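You operate a simulated robot arm through the tools that you are given. There is no shell and no other tool.

You run a simulated robot arm. Do the job below in one go: nothing can be reset, and whatever is moved stays where it is left.

JOB
Fit a new cartridge of the chart's grade and pump two shots.
Fine: the empty one goes in the grey box; clamp the new one; the blue knob stays on rollers. Where these are worked on the way, their far stop is far enough and under half their travel is too little: cartridge clamp.

It is judged by the outcome, as a careful person would: the job done as asked, and still so three seconds after it is handed in. It fails if anything else is knocked over, pushed out of place, dropped, spilled or broken.

ROBOT AND FRAMES
A 6-joint arm with a two-finger parallel gripper, fixed in place. Base frame: the origin is at the foot of the arm, x ahead of it, y to its left, z up; the work surface is at about z = 0.72. Units: m, rad, N and s.
With the tool pointing down near the work surface it reaches from about 0.18 to 0.62 m from the base axis. Its first joint turns from -2.007 to 2.007 rad. Payload 3.43 kg.
Tool frame: the origin (TCP) lies between the finger pads and is the grasp point; the fingertips stand 0.034 m ahead of it; z points along the fingers, y is the line along which they close. Largest opening 0.128 m; finger width 0.024, thickness 0.012; the body of the gripper, 0.048 by 0.13 m, starts 0.096 m behind the TCP.
Orientation is that of the tool frame in the base frame, as [roll, pitch, yaw] about the fixed x, y, z axes, in that order (R = Rz(yaw) Ry(pitch) Rx(roll)). With the fingers straight down and closing along the base's y, the tool's x points along the base's -x, its y along +y and its z along -z.

CONTROLS
- The arm moves only by the tool servo_tool. Its argument "commands" is one flat list of numbers, 7 for each row, row after row: the gripper command, from -1 (fully open) to 1 (shut), values between in proportion, then the shift along the base's x, y, z in units of 20 mm (1.0 is 20 mm), then the turn, a rotation vector about the base's x, y, z in units of 6 degrees (1.0 is 6 degrees). In form: [grip, x, y, z, wx, wy, wz, grip, x, y, z, wx, wy, wz, ...]. A call has 1 to 20 rows; each row shifts and turns the commanded pose from where the row before left it. A call with a number of a shift or a turn outside -1 to 1 is refused whole. Each row takes 0.2 s and may step no farther than 0.05 m and 0.15 rad from the row before; otherwise, or with a gripper value out of range, the whole call is refused. A pose out of reach is approached as far as the arm can. The call stops where the force on the tool passes 40 N (or 10 N more than at its start, if that is more) or the arm is blocked; 0.2 s more then pass. The fingers move at their own pace (about 0.153 m/s each) and stop on an object; they squeeze with about 29 N. The grip force told is the motor's: it shows also when the fingers shut on nothing. Time passes only in rows, and 0.2 s behind the last, so rows that do not move let the fingers close. The reply holds the time, the measured pose of the TCP, the force on the tool along the base axes, the opening and the grip force, in the units named above and with some noise, with the torque about the TCP (base axes, N m) and any sound that the robot's microphone picked up.
- Cameras (640 x 400 px; columns grow to the right, rows downward): "scene" is fixed at [0.0494, 0.6496, 1.5344]; the picture's right is [-0.70, -0.71, 0.00], its down [-0.39, 0.39, -0.83] and it looks along [0.59, -0.58, -0.55] (base axes); focal length 360 px, centre (320, 200). "wrist" rides on the gripper at [0.076, -0.011, -0.16] in the tool frame; the picture's right is [0.15, 0.99, 0.00], its down [-0.88, 0.13, -0.46] and it looks along [-0.45, 0.07, 0.89] (tool axes); focal length 234 px, centre (320, 200). There is no depth. A picture from a camera that has moved, and an enlarged one, comes with that camera's place and axes in the base frame and with its lens.
- get_image(camera): a new picture of that camera. The clock stands still meanwhile.
- raise_lower(by): slides the trunk up (or, below 0, down) by that many m; the arm rides with it, the base frame stays. It gives what a move gives, with no picture.
- zoom(camera, box): a new picture of the part [left, top, right, bottom] of that camera's present view, enlarged. The clock stands still meanwhile.
- sign_off(): hands the job in; it is judged then, once.

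Places have to be worked out from the pictures, the camera data and where the tool is seen. Open the gripper and draw the arm clear of the work before you hand the job in, unless the task says otherwise.

The tools are called after "Call:" as a command line: name --argument value ..., lists and objects as JSON in quotes. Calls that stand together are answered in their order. servo_tool: Moves the arm, as the interface text tells. Its arguments: {"type":"object","properties":{"commands":{"type":"array"}},"required":["commands"]} The other tools are called the same way: raise_lower (by) slides the trunk up or down; get_image (camera) takes a picture; zoom (camera, box) takes an enlarged picture of a part of a camera's view; sign_off () hands the job in.

At the start:

```text
t: 0.0
position: [0.405, -0.178, 1.1816]
tcp_rot: [3.141, 0.001, 3.141]
force: [0.8, -0.6, 0.9]
ft_torque: [-0.01, 0.01, 0.01]
finger_gap: 0.1283
gripper_force: 0.0
trunk travel left (down, up): [-0.925, 0.065]
```

scene: 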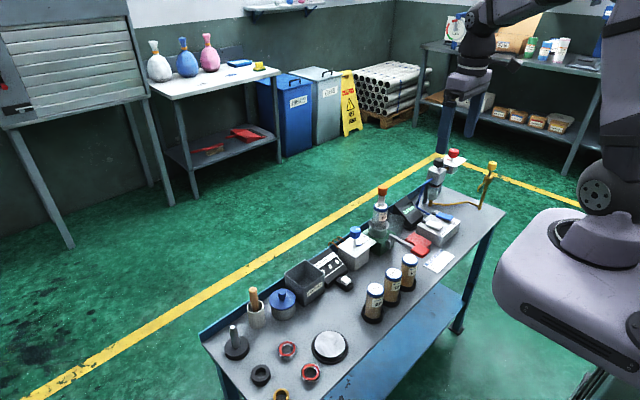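
wrist: 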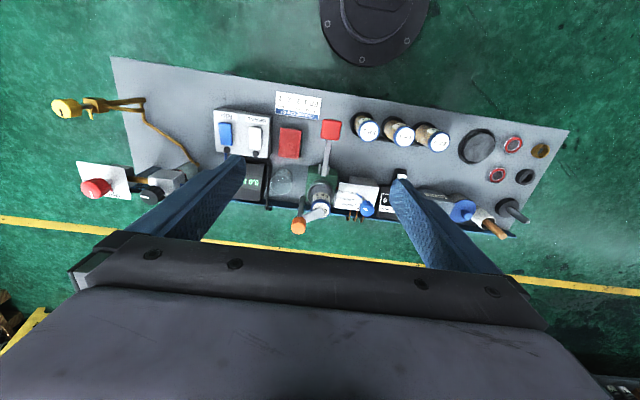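

I see a work table with a row of devices, three cartridges standing, and a pump with a cartridge fitted. I'll zoom in on the details before moving.

Call:
zoom --camera "scene" --box '[320, 180, 480, 280]'

Call:
zoom --camera "scene" --box '[400, 130, 520, 205]'

Call:
zoom --camera "scene" --box '[210, 250, 370, 350]'

Call:
zoom --camera "wrist" --box '[200, 80, 360, 180]'

Call:
zoom --camera "wrist" --box '[280, 140, 440, 240]'

```text
4.00 times, centred on (400, 230) of scene
camera zoom: at [0.0494, 0.6496, 1.5344], right [-0.7, -0.71, 0.0], down [-0.39, 0.39, -0.83], along [0.59, -0.58, -0.55], focal length 1440 px, centre (0, 80)
```

zoom: 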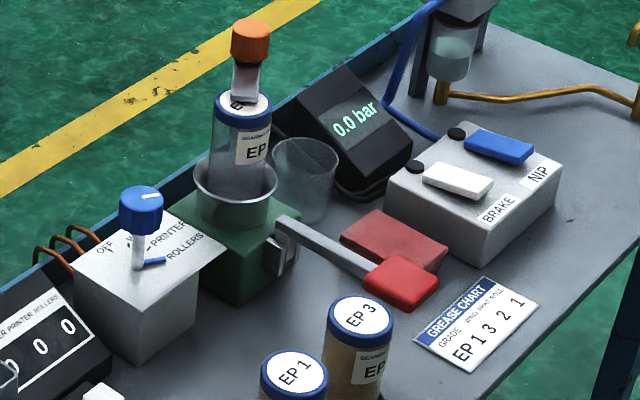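

```text
5.33 times, centred on (460, 168) of scene
camera zoom: at [0.0494, 0.6496, 1.5344], right [-0.7, -0.71, 0.0], down [-0.39, 0.39, -0.83], along [0.59, -0.58, -0.55], focal length 1919 px, centre (-427, 373)
```

zoom: 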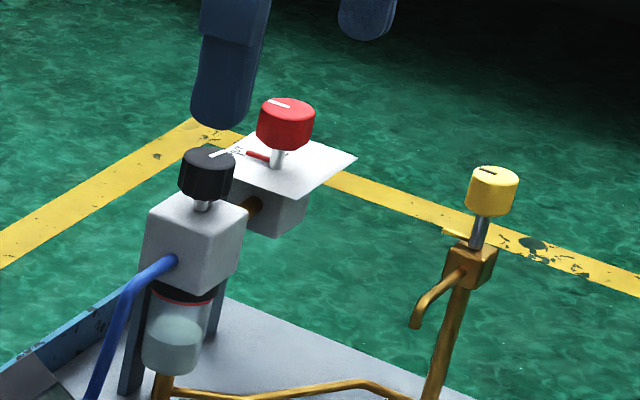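

```text
4.00 times, centred on (290, 300) of scene
camera zoom: at [0.0494, 0.6496, 1.5344], right [-0.7, -0.71, 0.0], down [-0.39, 0.39, -0.83], along [0.59, -0.58, -0.55], focal length 1440 px, centre (440, -200)
```

zoom: 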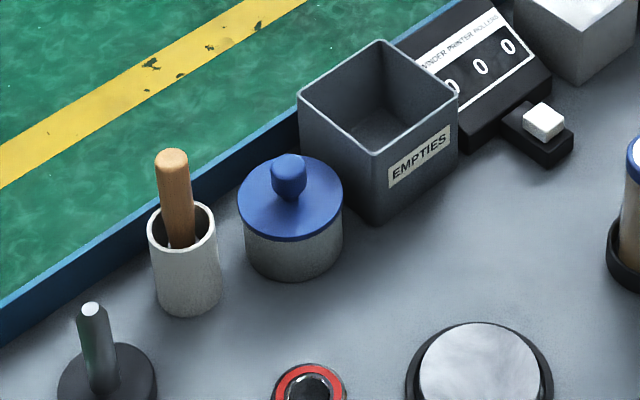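

```text
4.00 times, centred on (280, 130) of wrist
camera zoom: at [0.3297, -0.19, 1.3419], right [-0.15, 0.99, 0.0], down [0.88, 0.13, 0.46], along [0.45, 0.07, -0.89], focal length 937 px, centre (480, 480)
```

zoom: 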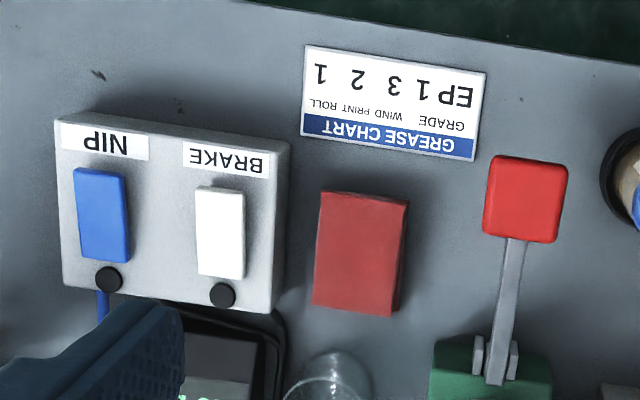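

```text
4.00 times, centred on (360, 190) of wrist
camera zoom: at [0.3297, -0.19, 1.3419], right [-0.15, 0.99, 0.0], down [0.88, 0.13, 0.46], along [0.45, 0.07, -0.89], focal length 937 px, centre (160, 240)
```

zoom: 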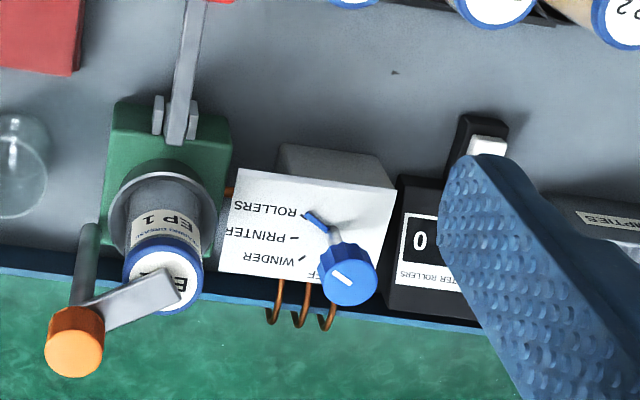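

The chart seems to read grade EP1. I'll zoom on the chart, the cartridge tops, the clamp and the pump.

Call:
zoom --camera "wrist" --box '[270, 88, 326, 123]'

Call:
zoom --camera "scene" --box '[350, 240, 430, 330]'

Call:
zoom --camera "scene" --box '[360, 180, 424, 260]'

Call:
zoom --camera "wrist" --box '[350, 105, 460, 170]'

Call:
zoom --camera "scene" --box '[220, 330, 360, 400]'

Call:
zoom --camera "scene" --box '[310, 220, 382, 300]'

```text
11.43 times, centred on (298, 106) of wrist
camera zoom: at [0.3297, -0.19, 1.3419], right [-0.15, 0.99, 0.0], down [0.88, 0.13, 0.46], along [0.45, 0.07, -0.89], focal length 2676 px, centre (571, 1280)
```

zoom: 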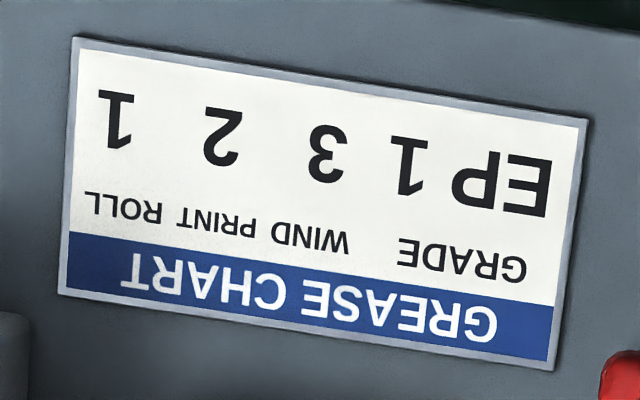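

```text
4.44 times, centred on (390, 285) of scene
camera zoom: at [0.0494, 0.6496, 1.5344], right [-0.7, -0.71, 0.0], down [-0.39, 0.39, -0.83], along [0.59, -0.58, -0.55], focal length 1600 px, centre (9, -178)
```

zoom: 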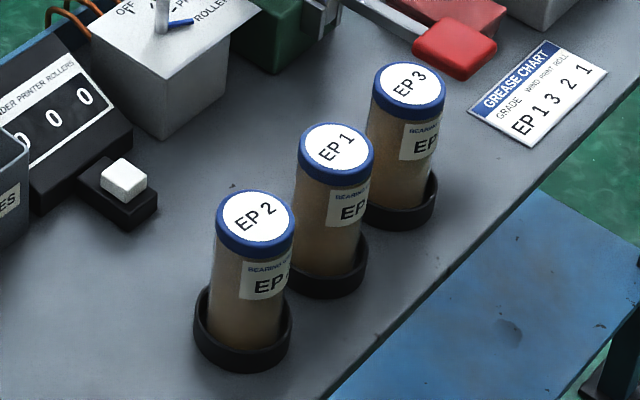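

```text
5.00 times, centred on (392, 220) of scene
camera zoom: at [0.0494, 0.6496, 1.5344], right [-0.7, -0.71, 0.0], down [-0.39, 0.39, -0.83], along [0.59, -0.58, -0.55], focal length 1799 px, centre (-40, 100)
```

zoom: 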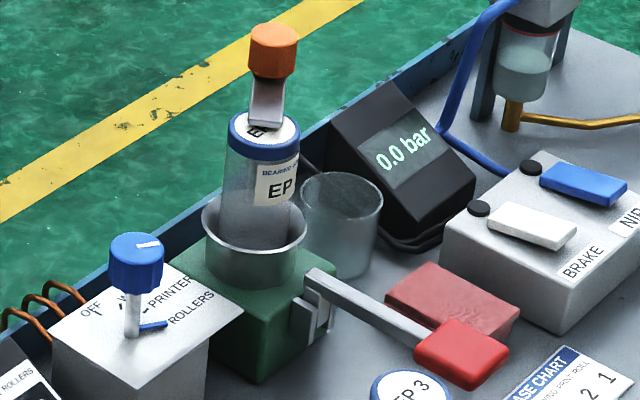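

```text
5.82 times, centred on (405, 138) of wrist
camera zoom: at [0.3297, -0.19, 1.3419], right [-0.15, 0.99, 0.0], down [0.88, 0.13, 0.46], along [0.45, 0.07, -0.89], focal length 1362 px, centre (-174, 564)
```

zoom: 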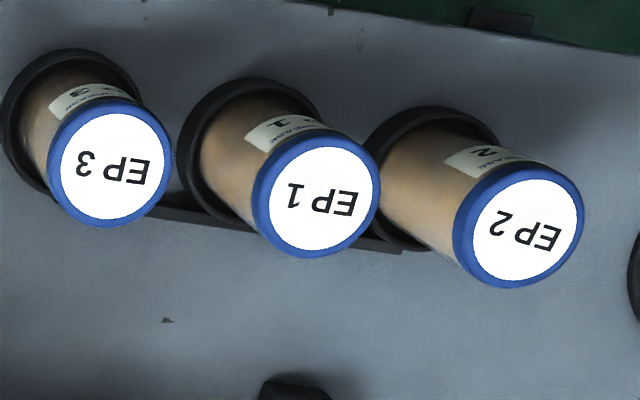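

```text
4.57 times, centred on (290, 365) of scene
camera zoom: at [0.0494, 0.6496, 1.5344], right [-0.7, -0.71, 0.0], down [-0.39, 0.39, -0.83], along [0.59, -0.58, -0.55], focal length 1645 px, centre (457, -554)
```

zoom: 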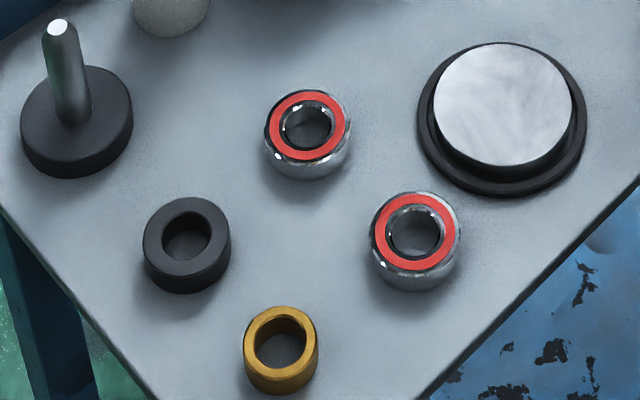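

```text
5.00 times, centred on (346, 260) of scene
camera zoom: at [0.0494, 0.6496, 1.5344], right [-0.7, -0.71, 0.0], down [-0.39, 0.39, -0.83], along [0.59, -0.58, -0.55], focal length 1799 px, centre (190, -100)
```

zoom: 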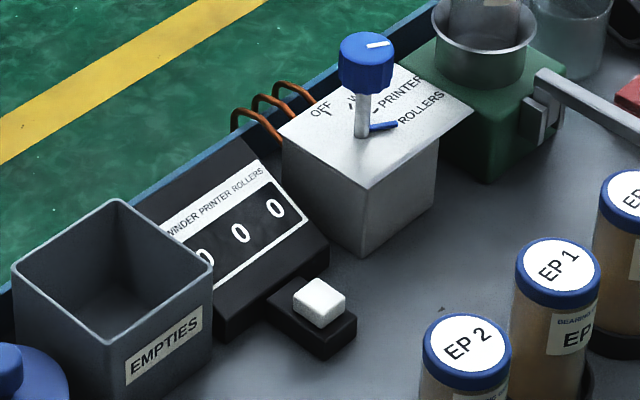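

The chart's grade is EP1, so I take the middle cartridge. The clamp bar (orange knob on a post, about (0.61, -0.19, 0.92)) lies over the empty one. I lower the trunk a little for closer views to triangulate.

Call:
raise_lower --by -0.12

```text
t: 1.5
position: [0.4053, -0.179, 1.0616]
tcp_rot: [3.142, 0.001, 3.142]
force: [0.5, -0.4, 0.7]
ft_torque: [0.02, 0.0, 0.01]
finger_gap: 0.1276
gripper_force: 0.1
trunk travel left (down, up): [-0.805, 0.185]
```

The trunk went down 0.12 and the TCP is at z 1.06. I take a wrist picture here, the first of several for triangulation.

Call:
get_image --camera "wrist"

Call:
zoom --camera "wrist" --box '[260, 130, 420, 230]'

```text
taken
camera wrist: at [0.3296, -0.19, 1.2219], right [-0.15, 0.99, 0.0], down [0.88, 0.13, 0.46], along [0.45, 0.07, -0.89], focal length 234 px, centre (320, 200)
```

wrist: 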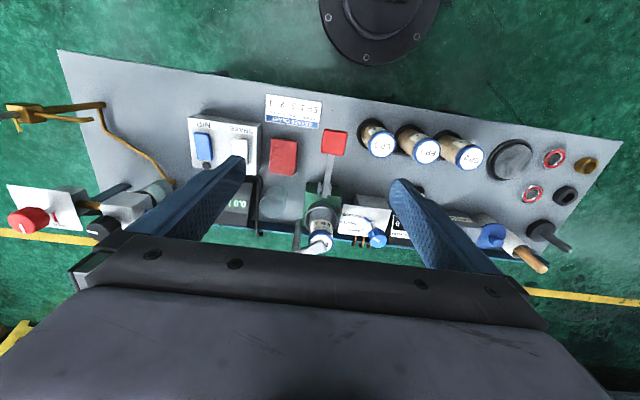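

```text
4.00 times, centred on (340, 180) of wrist
camera zoom: at [0.3296, -0.19, 1.2219], right [-0.15, 0.99, 0.0], down [0.88, 0.13, 0.46], along [0.45, 0.07, -0.89], focal length 937 px, centre (240, 280)
```

zoom: 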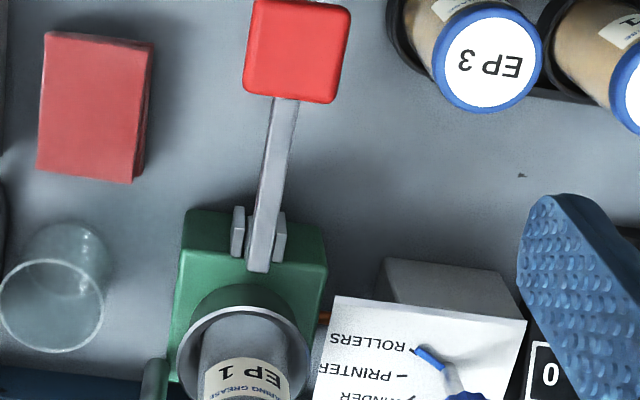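

The pump axis is near (0.585, -0.149) with the cartridge top at z≈0.877, and the EP1 lid is near (0.412, 0.013, 0.82). I pull the arm back about 0.1 m in x so the clamp comes into the wrist view.

Call:
servo_tool --commands '[-1, -1, 0, 0, 0, 0, 0, -1, -1, 0, 0, 0, 0, 0, -1, -1, 0, 0, 0, 0, 0, -1, -1, 0, 0, 0, 0, 0, -1, -1, 0, 0, 0, 0, 0, -1, -1, 0, 0, 0, 0, 0, -1, 0, 0, 0, 0, 0, 0]'

Call:
get_image --camera "wrist"

Call:
zoom --camera "wrist" --box '[260, 150, 420, 250]'

```text
t: 3.1
position: [0.2848, -0.179, 1.0622]
tcp_rot: [3.142, -0.002, -3.141]
force: [0.1, 0.1, -0.1]
ft_torque: [-0.02, -0.01, -0.03]
finger_gap: 0.128
gripper_force: 0.0
trunk travel left (down, up): [-0.805, 0.185]
```

```text
taken
camera wrist: at [0.2096, -0.1905, 1.2215], right [-0.15, 0.99, 0.0], down [0.88, 0.13, 0.46], along [0.45, 0.07, -0.89], focal length 234 px, centre (320, 200)
```

wrist: 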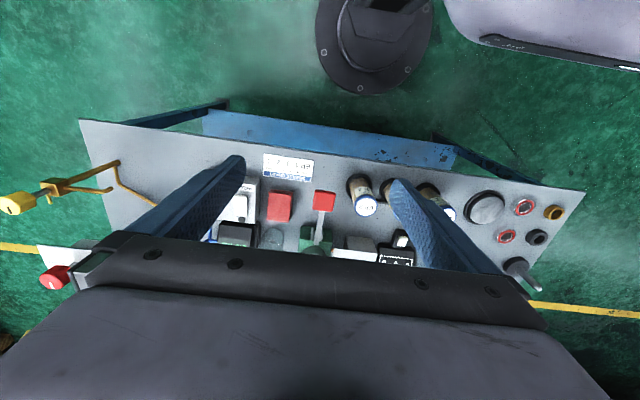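

```text
4.00 times, centred on (340, 200) of wrist
camera zoom: at [0.2096, -0.1905, 1.2215], right [-0.15, 0.99, 0.0], down [0.88, 0.13, 0.46], along [0.45, 0.07, -0.89], focal length 937 px, centre (240, 200)
```

zoom: 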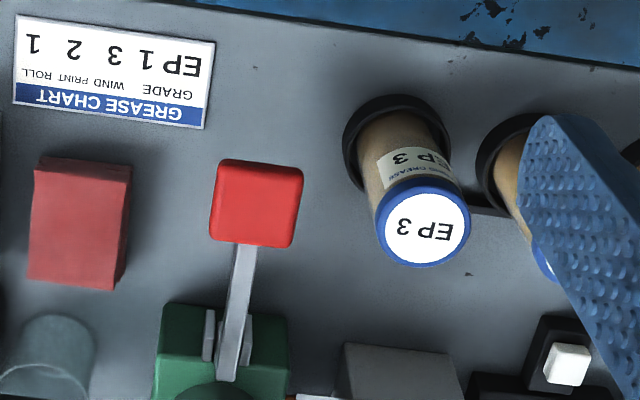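

Moving back pushed the pump under the gripper body, so I move forward instead, to about x 0.50.

Call:
servo_tool --commands '[-1, 1, 0, 0, 0, 0, 0, -1, 1, 0, 0, 0, 0, 0, -1, 1, 0, 0, 0, 0, 0, -1, 1, 0, 0, 0, 0, 0, -1, 1, 0, 0, 0, 0, 0, -1, 1, 0, 0, 0, 0, 0, -1, 1, 0, 0, 0, 0, 0, -1, 1, 0, 0, 0, 0, 0, -1, 1, 0, 0, 0, 0, 0, -1, 1, 0, 0, 0, 0, 0, -1, 1, 0, 0, 0, 0, 0, -1, 0, 0, 0, 0, 0, 0]'

Call:
get_image --camera "wrist"

Call:
zoom --camera "wrist" --box '[240, 110, 400, 210]'

```text
t: 5.7
position: [0.505, -0.1781, 1.062]
tcp_rot: [3.141, 0.0, -3.141]
force: [0.4, 0.1, -0.1]
ft_torque: [0.0, -0.01, -0.02]
finger_gap: 0.1277
gripper_force: 0.0
trunk travel left (down, up): [-0.805, 0.185]
```

```text
taken
camera wrist: at [0.4292, -0.1897, 1.2221], right [-0.15, 0.99, 0.0], down [0.88, 0.13, 0.46], along [0.45, 0.07, -0.89], focal length 234 px, centre (320, 200)
```

wrist: 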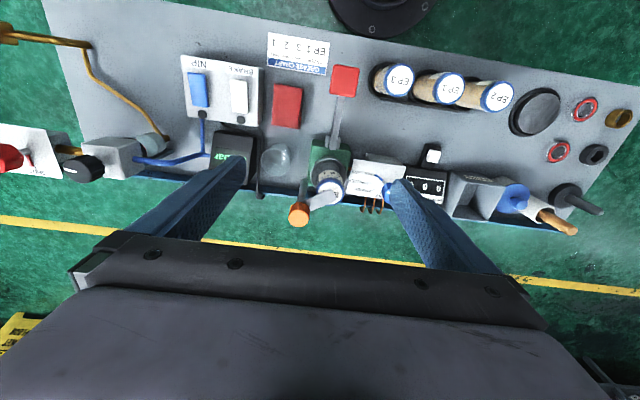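

```text
4.00 times, centred on (320, 160) of wrist
camera zoom: at [0.4292, -0.1897, 1.2221], right [-0.15, 0.99, 0.0], down [0.88, 0.13, 0.46], along [0.45, 0.07, -0.89], focal length 937 px, centre (320, 360)
```

zoom: 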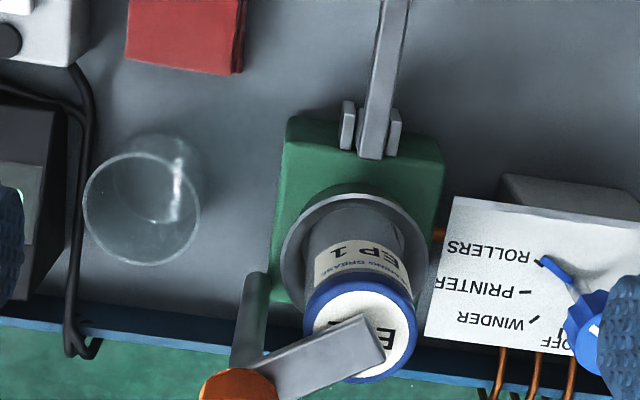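

From this view the lid of the fitted cartridge is at about (0.586, -0.149, 0.877) and the clamp post at about (0.61, -0.193). I zoom hard on the knob and bar to get their size and height.

Call:
zoom --camera "wrist" --box '[275, 175, 355, 235]'

Call:
zoom --camera "scene" --box '[362, 178, 410, 208]'

Call:
zoom --camera "scene" --box '[362, 200, 410, 260]'

```text
6.67 times, centred on (315, 205) of wrist
camera zoom: at [0.4292, -0.1897, 1.2221], right [-0.15, 0.99, 0.0], down [0.88, 0.13, 0.46], along [0.45, 0.07, -0.89], focal length 1561 px, centre (353, 167)
```

zoom: 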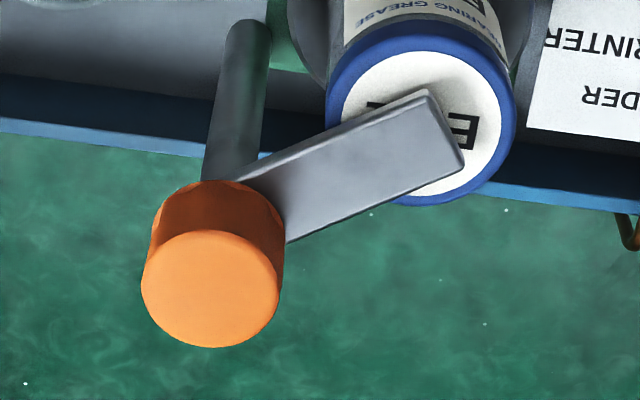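

```text
13.33 times, centred on (386, 193) of scene
camera zoom: at [0.0494, 0.6496, 1.5344], right [-0.7, -0.71, 0.0], down [-0.39, 0.39, -0.83], along [0.59, -0.58, -0.55], focal length 4798 px, centre (-560, 293)
```

zoom: 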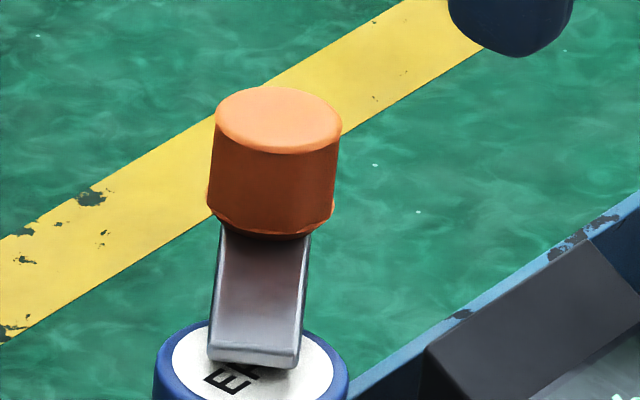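

```text
6.67 times, centred on (386, 230) of scene
camera zoom: at [0.0494, 0.6496, 1.5344], right [-0.7, -0.71, 0.0], down [-0.39, 0.39, -0.83], along [0.59, -0.58, -0.55], focal length 2399 px, centre (-120, 0)
```

zoom: 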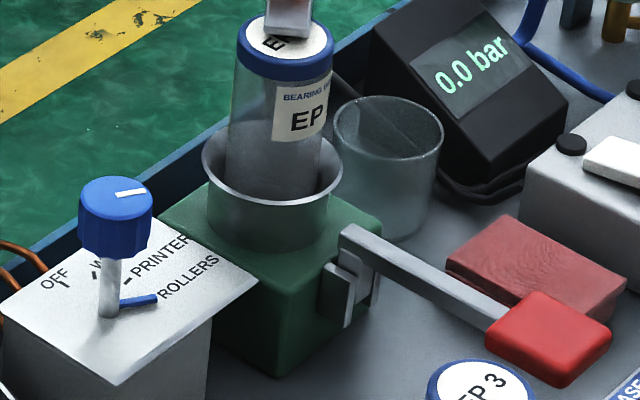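

The knob top is at about (0.615, -0.193, 0.923), roughly 32 mm wide and 27 mm high, with the bar just below it. I move above it at z≈1.0 to check the reach.

Call:
servo_tool --commands '[-1, 0.917, -0.125, -0.5, 0, 0, 0, -1, 0.917, -0.125, -0.5, 0, 0, 0, -1, 0.917, -0.125, -0.5, 0, 0, 0, -1, 0.917, -0.125, -0.5, 0, 0, 0, -1, 0.917, -0.125, -0.5, 0, 0, 0, -1, 0.917, -0.125, -0.5, 0, 0, 0, -1, 0, 0, 0, 0, 0, 0, -1, 0, 0, 0, 0, 0, 0]'

Call:
get_image --camera "wrist"

Call:
get_image --camera "scene"

```text
t: 7.5
position: [0.6148, -0.1922, 0.9999]
tcp_rot: [-3.141, -0.001, -3.141]
force: [-0.2, -0.1, -0.1]
ft_torque: [0.01, -0.01, 0.01]
finger_gap: 0.1281
gripper_force: 0.1
trunk travel left (down, up): [-0.805, 0.185]
```

```text
taken
camera wrist: at [0.5391, -0.2043, 1.161], right [-0.15, 0.99, 0.0], down [0.88, 0.13, 0.46], along [0.45, 0.07, -0.89], focal length 234 px, centre (320, 200)
```

wrist: 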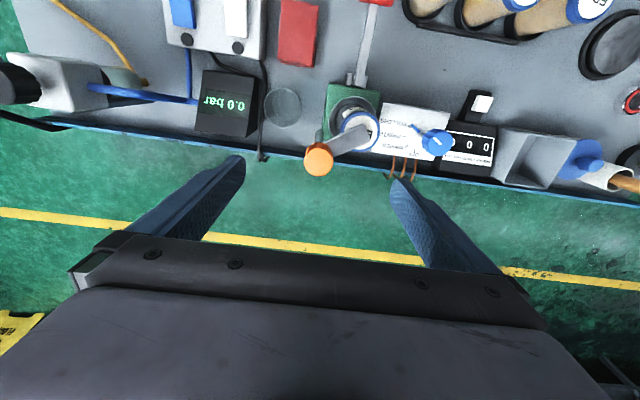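

```text
taken
```

scene: 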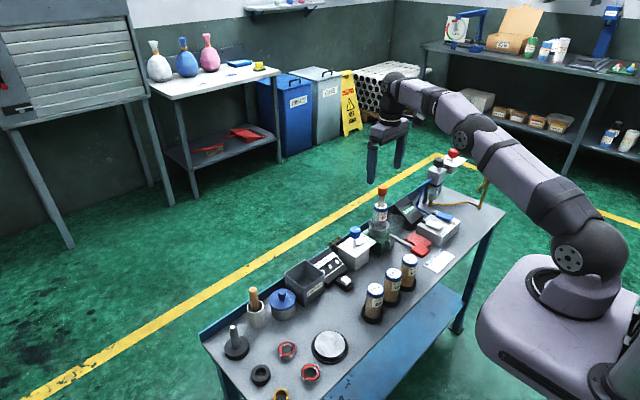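

The arm reaches (0.615, -0.192, 1.0). I zoom the wrist view to refine the knob's position and get a better look at the rest of the row.

Call:
zoom --camera "wrist" --box '[280, 80, 400, 180]'

Call:
zoom --camera "wrist" --box '[420, 80, 580, 200]'

```text
4.00 times, centred on (340, 130) of wrist
camera zoom: at [0.5391, -0.2043, 1.161], right [-0.15, 0.99, 0.0], down [0.88, 0.13, 0.46], along [0.45, 0.07, -0.89], focal length 937 px, centre (240, 480)
```

zoom: 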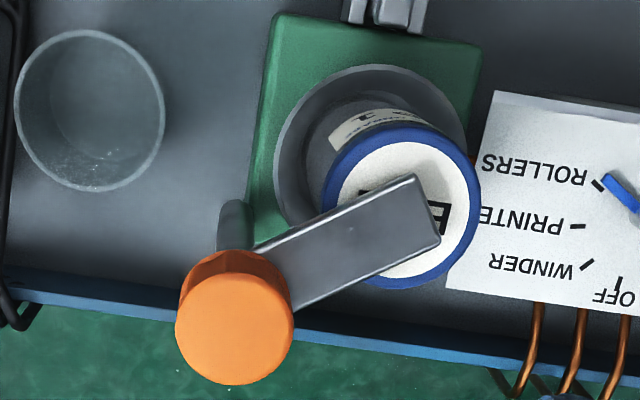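

```text
3.33 times, centred on (500, 140) of wrist
camera zoom: at [0.5391, -0.2043, 1.161], right [-0.15, 0.99, 0.0], down [0.88, 0.13, 0.46], along [0.45, 0.07, -0.89], focal length 781 px, centre (-280, 400)
```

zoom: 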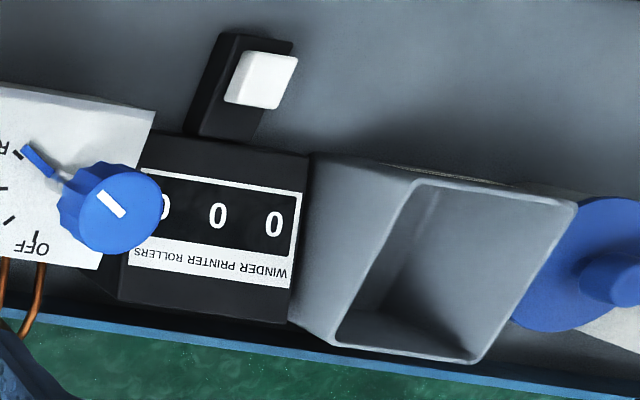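

The refined knob centre is (0.6155, -0.1935), top z 0.9235; the cartridge axis is about (0.586, -0.149). I narrow the opening to about 60 mm and centre over the knob before lowering with the trunk.

Call:
servo_tool --commands '[0.06, 0.03, -0.06, 0, 0, 0, 0, 0.06, 0, 0, 0, 0, 0, 0, 0.06, 0, 0, 0, 0, 0, 0]'

Call:
raise_lower --by -0.04

Call:
get_image --camera "wrist"

Call:
zoom --camera "scene" --box '[350, 150, 430, 210]'

```text
t: 8.3
position: [0.6143, -0.1933, 1.0013]
tcp_rot: [3.141, 0.001, 3.141]
force: [-0.2, 0.9, 0.0]
ft_torque: [0.04, -0.01, 0.02]
finger_gap: 0.06
gripper_force: 0.1
trunk travel left (down, up): [-0.805, 0.185]
```

```text
t: 9.1
position: [0.6151, -0.1947, 0.9611]
tcp_rot: [-3.141, -0.001, 3.142]
force: [0.2, -0.1, 0.4]
ft_torque: [0.01, 0.0, -0.03]
finger_gap: 0.0601
gripper_force: 0.0
trunk travel left (down, up): [-0.765, 0.225]
```

```text
taken
camera wrist: at [0.5396, -0.2059, 1.1216], right [-0.15, 0.99, 0.0], down [0.88, 0.13, 0.46], along [0.45, 0.07, -0.89], focal length 234 px, centre (320, 200)
```

wrist: 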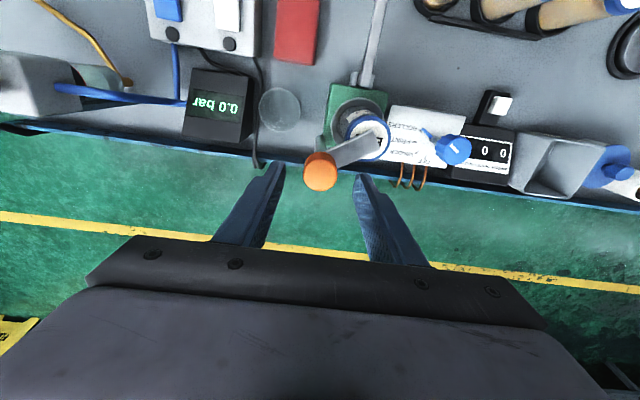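

```text
6.67 times, centred on (390, 180) of scene
camera zoom: at [0.0494, 0.6496, 1.5344], right [-0.7, -0.71, 0.0], down [-0.39, 0.39, -0.83], along [0.59, -0.58, -0.55], focal length 2399 px, centre (-147, 333)
```

zoom: 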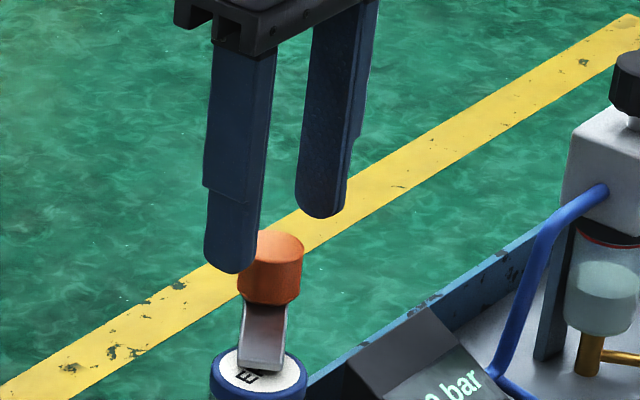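

The knob top sits between the fingertips in the wrist view as predicted. I lower another 25 mm (tips at about 0.902, just above the bar) and close on the knob.

Call:
raise_lower --by -0.025

Call:
servo_tool --commands '[0.5, 0, 0, 0, 0, 0, 0, 1, 0, 0, 0, 0, 0, 0, 1, 0, 0, 0, 0, 0, 0, 1, 0, 0, 0, 0, 0, 0]'

Call:
get_image --camera "wrist"

Call:
zoom --camera "scene" --box '[350, 150, 430, 210]'

```text
t: 9.8
position: [0.6138, -0.1942, 0.9367]
tcp_rot: [3.14, 0.0, -3.141]
force: [0.1, 0.0, -0.2]
ft_torque: [-0.02, 0.04, -0.01]
finger_gap: 0.0603
gripper_force: 0.0
trunk travel left (down, up): [-0.74, 0.25]
```

```text
t: 10.8
position: [0.6149, -0.1936, 0.9361]
tcp_rot: [-3.139, 0.001, -3.14]
force: [-0.1, 0.7, 0.1]
ft_torque: [0.05, 0.06, 0.01]
finger_gap: 0.0313
gripper_force: 44.5
trunk travel left (down, up): [-0.74, 0.25]
```

```text
taken
camera wrist: at [0.5397, -0.2056, 1.0966], right [-0.15, 0.99, 0.0], down [0.88, 0.13, 0.46], along [0.45, 0.07, -0.89], focal length 234 px, centre (320, 200)
```

wrist: 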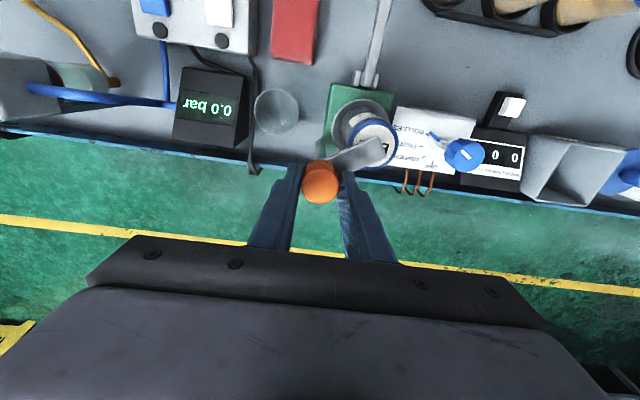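

```text
6.67 times, centred on (390, 180) of scene
camera zoom: at [0.0494, 0.6496, 1.5344], right [-0.7, -0.71, 0.0], down [-0.39, 0.39, -0.83], along [0.59, -0.58, -0.55], focal length 2399 px, centre (-147, 333)
```

zoom: 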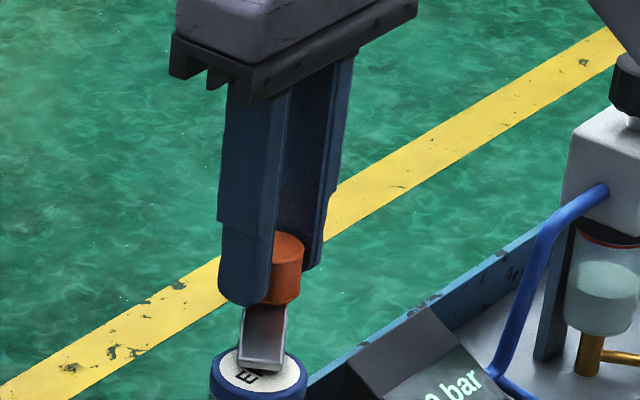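

The knob is held at a 31 mm gap. I test a small counter-clockwise turn (12 degrees) and watch the torque and the bar.

Call:
servo_tool --commands '[1, 0, 0, 0, 0, 0, 0.5, 1, 0, 0, 0, 0, 0, 0.5, 1, 0, 0, 0, 0, 0, 0.5, 1, 0, 0, 0, 0, 0, 0.5, 1, 0, 0, 0, 0, 0, 0]'

Call:
get_image --camera "wrist"

Call:
zoom --camera "scene" --box '[350, 150, 430, 210]'

```text
t: 12.0
position: [0.6158, -0.1932, 0.9371]
tcp_rot: [-3.14, 0.0, -2.932]
force: [-0.5, 1.9, 2.4]
ft_torque: [0.06, 0.12, 0.0]
finger_gap: 0.0314
gripper_force: 45.0
trunk travel left (down, up): [-0.74, 0.25]
```

```text
taken
camera wrist: at [0.5437, -0.2211, 1.0966], right [-0.35, 0.94, 0.0], down [0.83, 0.31, 0.46], along [0.43, 0.16, -0.89], focal length 234 px, centre (320, 200)
```

wrist: 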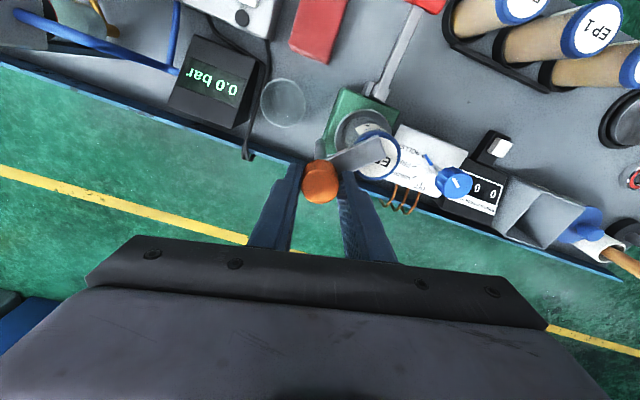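

```text
6.67 times, centred on (390, 180) of scene
camera zoom: at [0.0494, 0.6496, 1.5344], right [-0.7, -0.71, 0.0], down [-0.39, 0.39, -0.83], along [0.59, -0.58, -0.55], focal length 2399 px, centre (-147, 333)
```

zoom: 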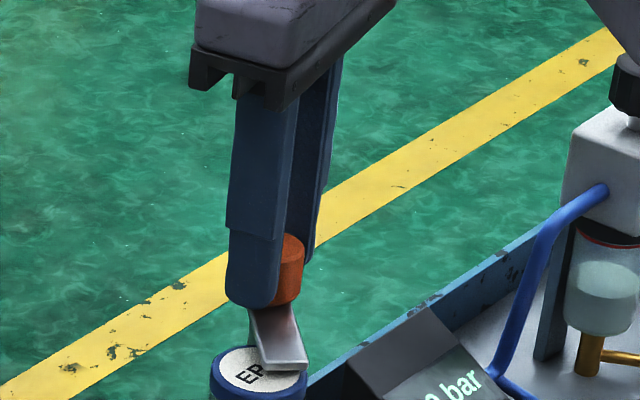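

The bar swings freely counter-clockwise with the knob, almost no torque. I keep turning that way.

Call:
servo_tool --commands '[1, 0, 0, 0, 0, 0, 0.7, 1, 0, 0, 0, 0, 0, 0.7, 1, 0, 0, 0, 0, 0, 0.7, 1, 0, 0, 0, 0, 0, 0.7, 1, 0, 0, 0, 0, 0, 0.7, 1, 0, 0, 0, 0, 0, 0.7, 1, 0, 0, 0, 0, 0, 0.7, 1, 0, 0, 0, 0, 0, 0.7, 1, 0, 0, 0, 0, 0, 0.7, 1, 0, 0, 0, 0, 0, 0.7, 1, 0, 0, 0, 0, 0, 0.7, 1, 0, 0, 0, 0, 0, 0.7, 1, 0, 0, 0, 0, 0, 0]'

Call:
get_image --camera "wrist"

Call:
zoom --camera "scene" --box '[350, 150, 430, 210]'

```text
t: 14.8
position: [0.615, -0.1943, 0.9372]
tcp_rot: [3.141, -0.001, -2.05]
force: [0.7, 3.0, -2.0]
ft_torque: [0.15, -0.08, 0.01]
finger_gap: 0.0311
gripper_force: 44.9
trunk travel left (down, up): [-0.74, 0.25]
```

```text
taken
camera wrist: at [0.5904, -0.2666, 1.0967], right [-0.94, 0.33, 0.0], down [0.29, 0.84, 0.46], along [0.15, 0.43, -0.89], focal length 234 px, centre (320, 200)
```

wrist: 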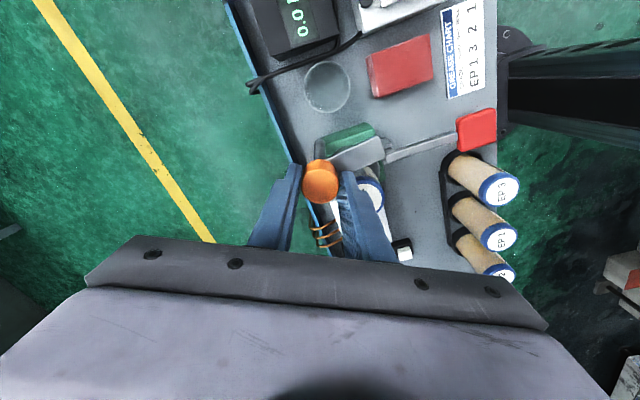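

```text
6.67 times, centred on (390, 180) of scene
camera zoom: at [0.0494, 0.6496, 1.5344], right [-0.7, -0.71, 0.0], down [-0.39, 0.39, -0.83], along [0.59, -0.58, -0.55], focal length 2399 px, centre (-147, 333)
```

zoom: 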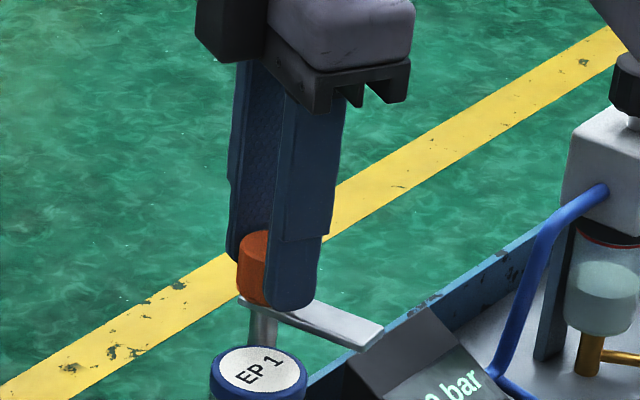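

The bar is now past the lid and still turns freely. I continue toward the far stop in smaller steps.

Call:
servo_tool --commands '[1, 0, 0, 0, 0, 0, 0.6, 1, 0, 0, 0, 0, 0, 0.6, 1, 0, 0, 0, 0, 0, 0.6, 1, 0, 0, 0, 0, 0, 0.6, 1, 0, 0, 0, 0, 0, 0.6, 1, 0, 0, 0, 0, 0, 0.6, 1, 0, 0, 0, 0, 0, 0.6, 1, 0, 0, 0, 0, 0, 0.6, 1, 0, 0, 0, 0, 0, 0]'

Call:
get_image --camera "wrist"

Call:
zoom --camera "scene" --box '[350, 150, 430, 210]'

```text
t: 16.8
position: [0.6149, -0.1931, 0.9371]
tcp_rot: [-3.141, 0.0, -1.549]
force: [-0.7, 4.0, -3.0]
ft_torque: [-0.02, 0.05, -0.02]
finger_gap: 0.0315
gripper_force: 45.3
trunk travel left (down, up): [-0.74, 0.25]
```

```text
taken
camera wrist: at [0.6283, -0.2697, 1.0967], right [-0.99, -0.17, 0.0], down [-0.15, 0.88, 0.46], along [-0.08, 0.45, -0.89], focal length 234 px, centre (320, 200)
```

wrist: 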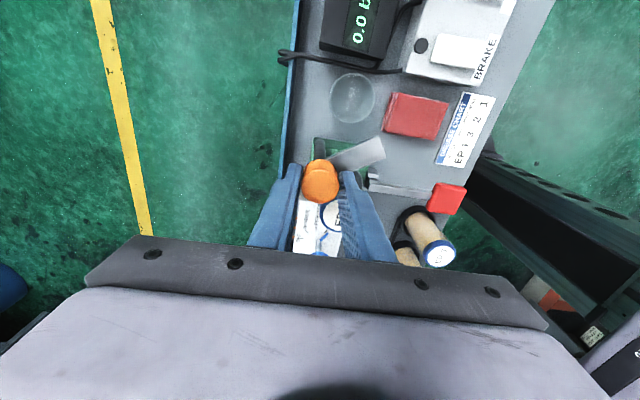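

```text
6.67 times, centred on (390, 180) of scene
camera zoom: at [0.0494, 0.6496, 1.5344], right [-0.7, -0.71, 0.0], down [-0.39, 0.39, -0.83], along [0.59, -0.58, -0.55], focal length 2399 px, centre (-147, 333)
```

zoom: 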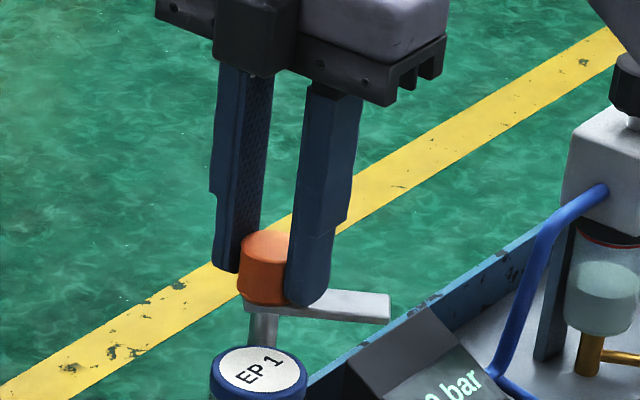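

The bar is now about 91 degrees open, parallel-ish to the box edge. I turn a little more to find whether the stop comes, watching the torque.

Call:
servo_tool --commands '[1, 0, 0, 0, 0, 0, 0.5, 1, 0, 0, 0, 0, 0, 0.5, 1, 0, 0, 0, 0, 0, 0.5, 1, 0, 0, 0, 0, 0, 0]'

Call:
zoom --camera "scene" --box '[350, 150, 430, 210]'

Call:
get_image --camera "wrist"

```text
t: 17.8
position: [0.6155, -0.1945, 0.9367]
tcp_rot: [3.139, 0.0, -1.39]
force: [-2.5, 5.0, -3.4]
ft_torque: [0.01, 0.12, 0.02]
finger_gap: 0.0315
gripper_force: 45.3
trunk travel left (down, up): [-0.74, 0.25]
```

```text
6.67 times, centred on (390, 180) of scene
camera zoom: at [0.0494, 0.6496, 1.5344], right [-0.7, -0.71, 0.0], down [-0.39, 0.39, -0.83], along [0.59, -0.58, -0.55], focal length 2399 px, centre (-147, 333)
```

zoom: 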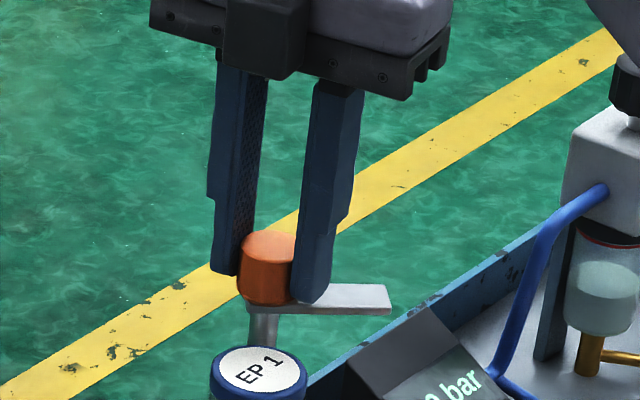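

```text
taken
camera wrist: at [0.64, -0.2668, 1.0966], right [-0.95, -0.32, 0.0], down [-0.28, 0.84, 0.46], along [-0.15, 0.43, -0.89], focal length 234 px, centre (320, 200)
```

wrist: 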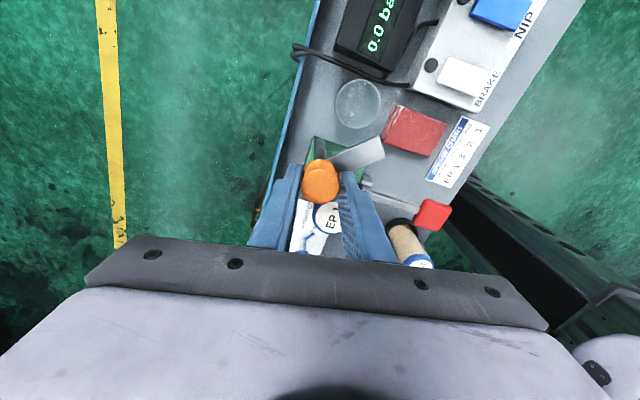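

Still free at about 100 degrees. I turn a further 15 degrees to look for the stop.

Call:
servo_tool --commands '[1, 0, 0, 0, 0, 0, 0.5, 1, 0, 0, 0, 0, 0, 0.5, 1, 0, 0, 0, 0, 0, 0.5, 1, 0, 0, 0, 0, 0, 0.5, 1, 0, 0, 0, 0, 0, 0.5, 1, 0, 0, 0, 0, 0, 0]'

Call:
zoom --camera "scene" --box '[350, 150, 430, 210]'

Call:
get_image --camera "wrist"

```text
t: 19.2
position: [0.6144, -0.193, 0.9367]
tcp_rot: [3.141, 0.0, -1.132]
force: [-4.1, 3.7, -2.6]
ft_torque: [0.26, 0.23, 0.0]
finger_gap: 0.0314
gripper_force: 44.5
trunk travel left (down, up): [-0.74, 0.25]
```

```text
6.67 times, centred on (390, 180) of scene
camera zoom: at [0.0494, 0.6496, 1.5344], right [-0.7, -0.71, 0.0], down [-0.39, 0.39, -0.83], along [0.59, -0.58, -0.55], focal length 2399 px, centre (-147, 333)
```

zoom: 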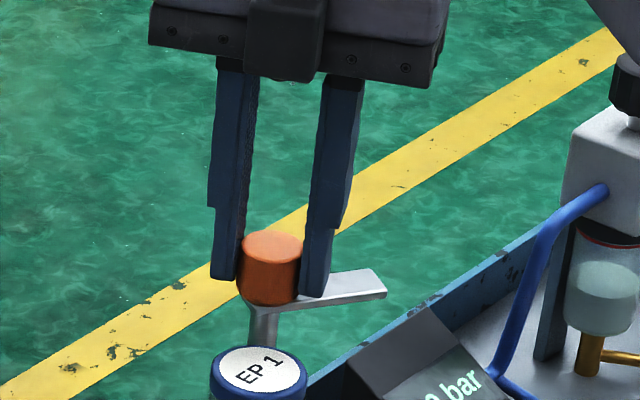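

```text
taken
camera wrist: at [0.6578, -0.258, 1.0967], right [-0.83, -0.55, 0.0], down [-0.49, 0.74, 0.46], along [-0.25, 0.38, -0.89], focal length 234 px, centre (320, 200)
```

wrist: 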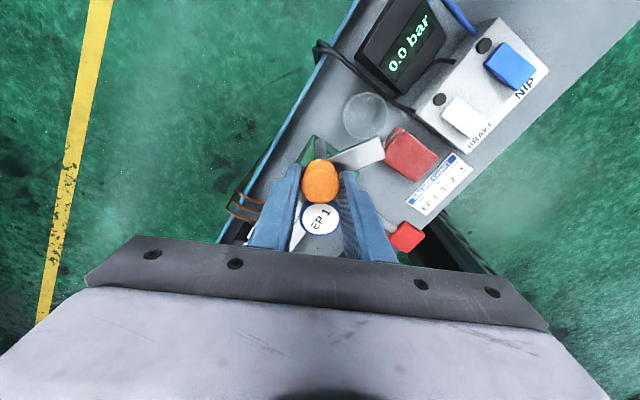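

The bar has swung about 115 degrees and points well away from the cartridge. I release the knob and raise the tool straight up.

Call:
servo_tool --commands '[0.1, 0, 0, 0, 0, 0, 0, 0.1, 0, 0, 0, 0, 0, 0, 0.1, 0, 0, 0, 0, 0, 0]'

Call:
raise_lower --by 0.06

Call:
get_image --camera "wrist"

Call:
zoom --camera "scene" --box '[350, 160, 430, 240]'

```text
t: 20.0
position: [0.6157, -0.1946, 0.9363]
tcp_rot: [-3.141, 0.001, -1.132]
force: [0.0, -0.7, -0.8]
ft_torque: [0.03, 0.0, -0.02]
finger_gap: 0.0577
gripper_force: 0.0
trunk travel left (down, up): [-0.74, 0.25]
```

```text
t: 21.0
position: [0.6157, -0.1939, 0.9964]
tcp_rot: [3.141, 0.0, -1.13]
force: [0.2, 0.3, -0.4]
ft_torque: [-0.02, 0.0, 0.0]
finger_gap: 0.0576
gripper_force: 0.1
trunk travel left (down, up): [-0.8, 0.19]
```

```text
taken
camera wrist: at [0.6582, -0.2584, 1.1564], right [-0.83, -0.55, 0.0], down [-0.49, 0.74, 0.46], along [-0.25, 0.38, -0.89], focal length 234 px, centre (320, 200)
```

wrist: 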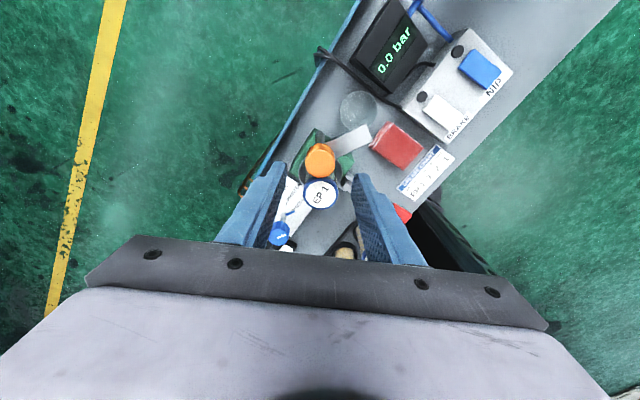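

```text
5.00 times, centred on (390, 200) of scene
camera zoom: at [0.0494, 0.6496, 1.5344], right [-0.7, -0.71, 0.0], down [-0.39, 0.39, -0.83], along [0.59, -0.58, -0.55], focal length 1799 px, centre (-30, 200)
```

zoom: 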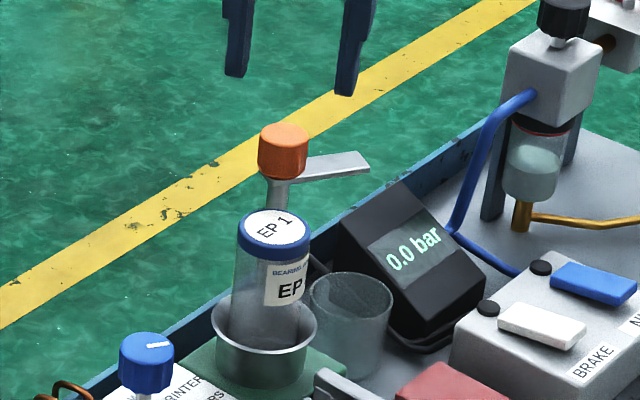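

The clamp stays open. I zoom the wrist view to refine the empty cartridge's lid position from this angle.

Call:
zoom --camera "wrist" --box '[270, 120, 370, 220]'

```text
4.00 times, centred on (320, 170) of wrist
camera zoom: at [0.6582, -0.2584, 1.1564], right [-0.83, -0.55, 0.0], down [-0.49, 0.74, 0.46], along [-0.25, 0.38, -0.89], focal length 937 px, centre (320, 320)
```

zoom: 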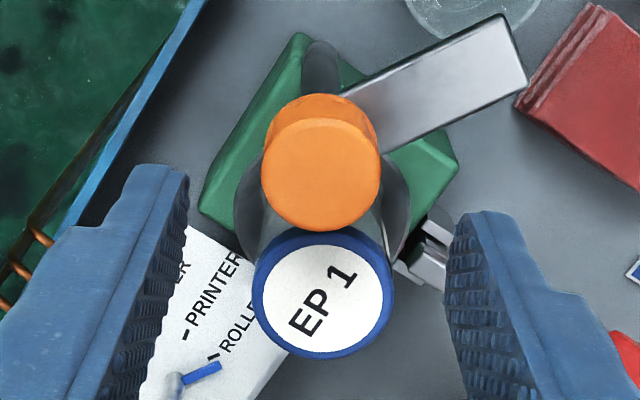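

The lid centre is consistent at about (0.5855, -0.1485, 0.877). I move above it at this height with the fingers opened to about 75 mm, then look.

Call:
servo_tool --commands '[-0.17, -0.5, 0.75, 0, 0, 0, 0, -0.17, -0.5, 0.75, 0, 0, 0, 0, -0.17, -0.5, 0.77, 0, 0, 0, 0, -0.17, 0, 0, 0, 0, 0, 0, -0.17, 0, 0, 0, 0, 0, 0]'

Call:
raise_lower --by -0.08

Call:
get_image --camera "wrist"

Call:
zoom --camera "scene" --box '[350, 160, 430, 240]'

```text
t: 22.2
position: [0.5863, -0.1488, 0.9957]
tcp_rot: [3.139, -0.001, -1.131]
force: [0.0, 0.4, 0.1]
ft_torque: [0.03, -0.02, -0.03]
finger_gap: 0.0749
gripper_force: 0.0
trunk travel left (down, up): [-0.8, 0.19]
```

```text
t: 23.4
position: [0.5851, -0.1491, 0.9161]
tcp_rot: [3.141, 0.001, -1.13]
force: [-1.0, 0.5, 0.0]
ft_torque: [-0.01, 0.02, 0.0]
finger_gap: 0.0748
gripper_force: 0.0
trunk travel left (down, up): [-0.72, 0.27]
```

```text
taken
camera wrist: at [0.6283, -0.2132, 1.0768], right [-0.83, -0.55, 0.0], down [-0.49, 0.74, 0.46], along [-0.25, 0.38, -0.89], focal length 234 px, centre (320, 200)
```

wrist: 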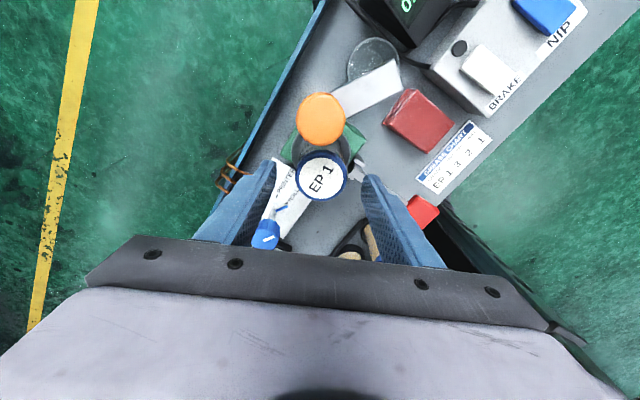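

```text
5.00 times, centred on (390, 200) of scene
camera zoom: at [0.0494, 0.6496, 1.5344], right [-0.7, -0.71, 0.0], down [-0.39, 0.39, -0.83], along [0.59, -0.58, -0.55], focal length 1799 px, centre (-30, 200)
```

zoom: 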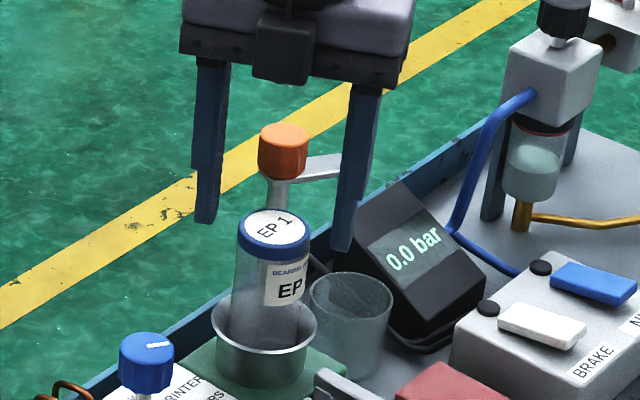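

Fingers straddle the lid symmetrically. I lower 52 mm (tips about 0.83, above the cup rim) and close on the cartridge.

Call:
raise_lower --by -0.052

Call:
servo_tool --commands '[0.2, 0, 0, 0, 0, 0, 0, 1, 0, 0, 0, 0, 0, 0, 1, 0, 0, 0, 0, 0, 0, 1, 0, 0, 0, 0, 0, 0]'

Call:
zoom --camera "scene" --box '[350, 160, 430, 240]'

Call:
get_image --camera "wrist"

```text
t: 24.3
position: [0.5858, -0.1491, 0.8646]
tcp_rot: [3.141, -0.001, -1.13]
force: [1.4, -0.1, 0.2]
ft_torque: [0.0, 0.0, -0.01]
finger_gap: 0.0751
gripper_force: 0.0
trunk travel left (down, up): [-0.668, 0.322]
```

```text
t: 25.3
position: [0.5866, -0.1492, 0.8644]
tcp_rot: [-3.141, 0.0, -1.132]
force: [-1.6, -1.2, -0.1]
ft_torque: [-0.04, 0.04, 0.01]
finger_gap: 0.045
gripper_force: 29.1
trunk travel left (down, up): [-0.668, 0.322]
```

```text
5.00 times, centred on (390, 200) of scene
camera zoom: at [0.0494, 0.6496, 1.5344], right [-0.7, -0.71, 0.0], down [-0.39, 0.39, -0.83], along [0.59, -0.58, -0.55], focal length 1799 px, centre (-30, 200)
```

zoom: 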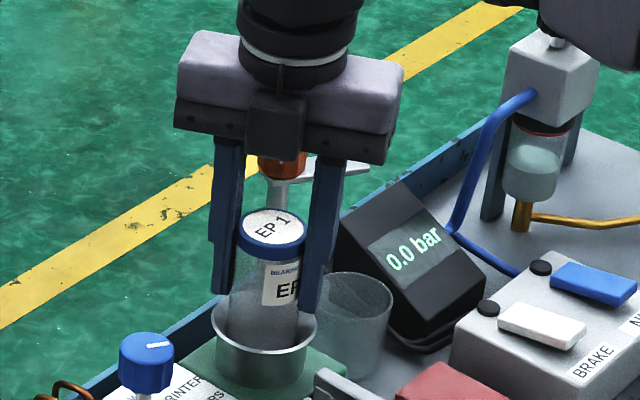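

```text
taken
camera wrist: at [0.6284, -0.2132, 1.0246], right [-0.83, -0.55, 0.0], down [-0.49, 0.74, 0.46], along [-0.25, 0.38, -0.89], focal length 234 px, centre (320, 200)
```

wrist: 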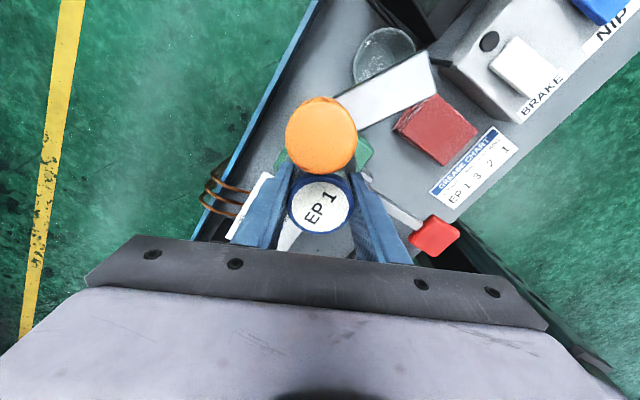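

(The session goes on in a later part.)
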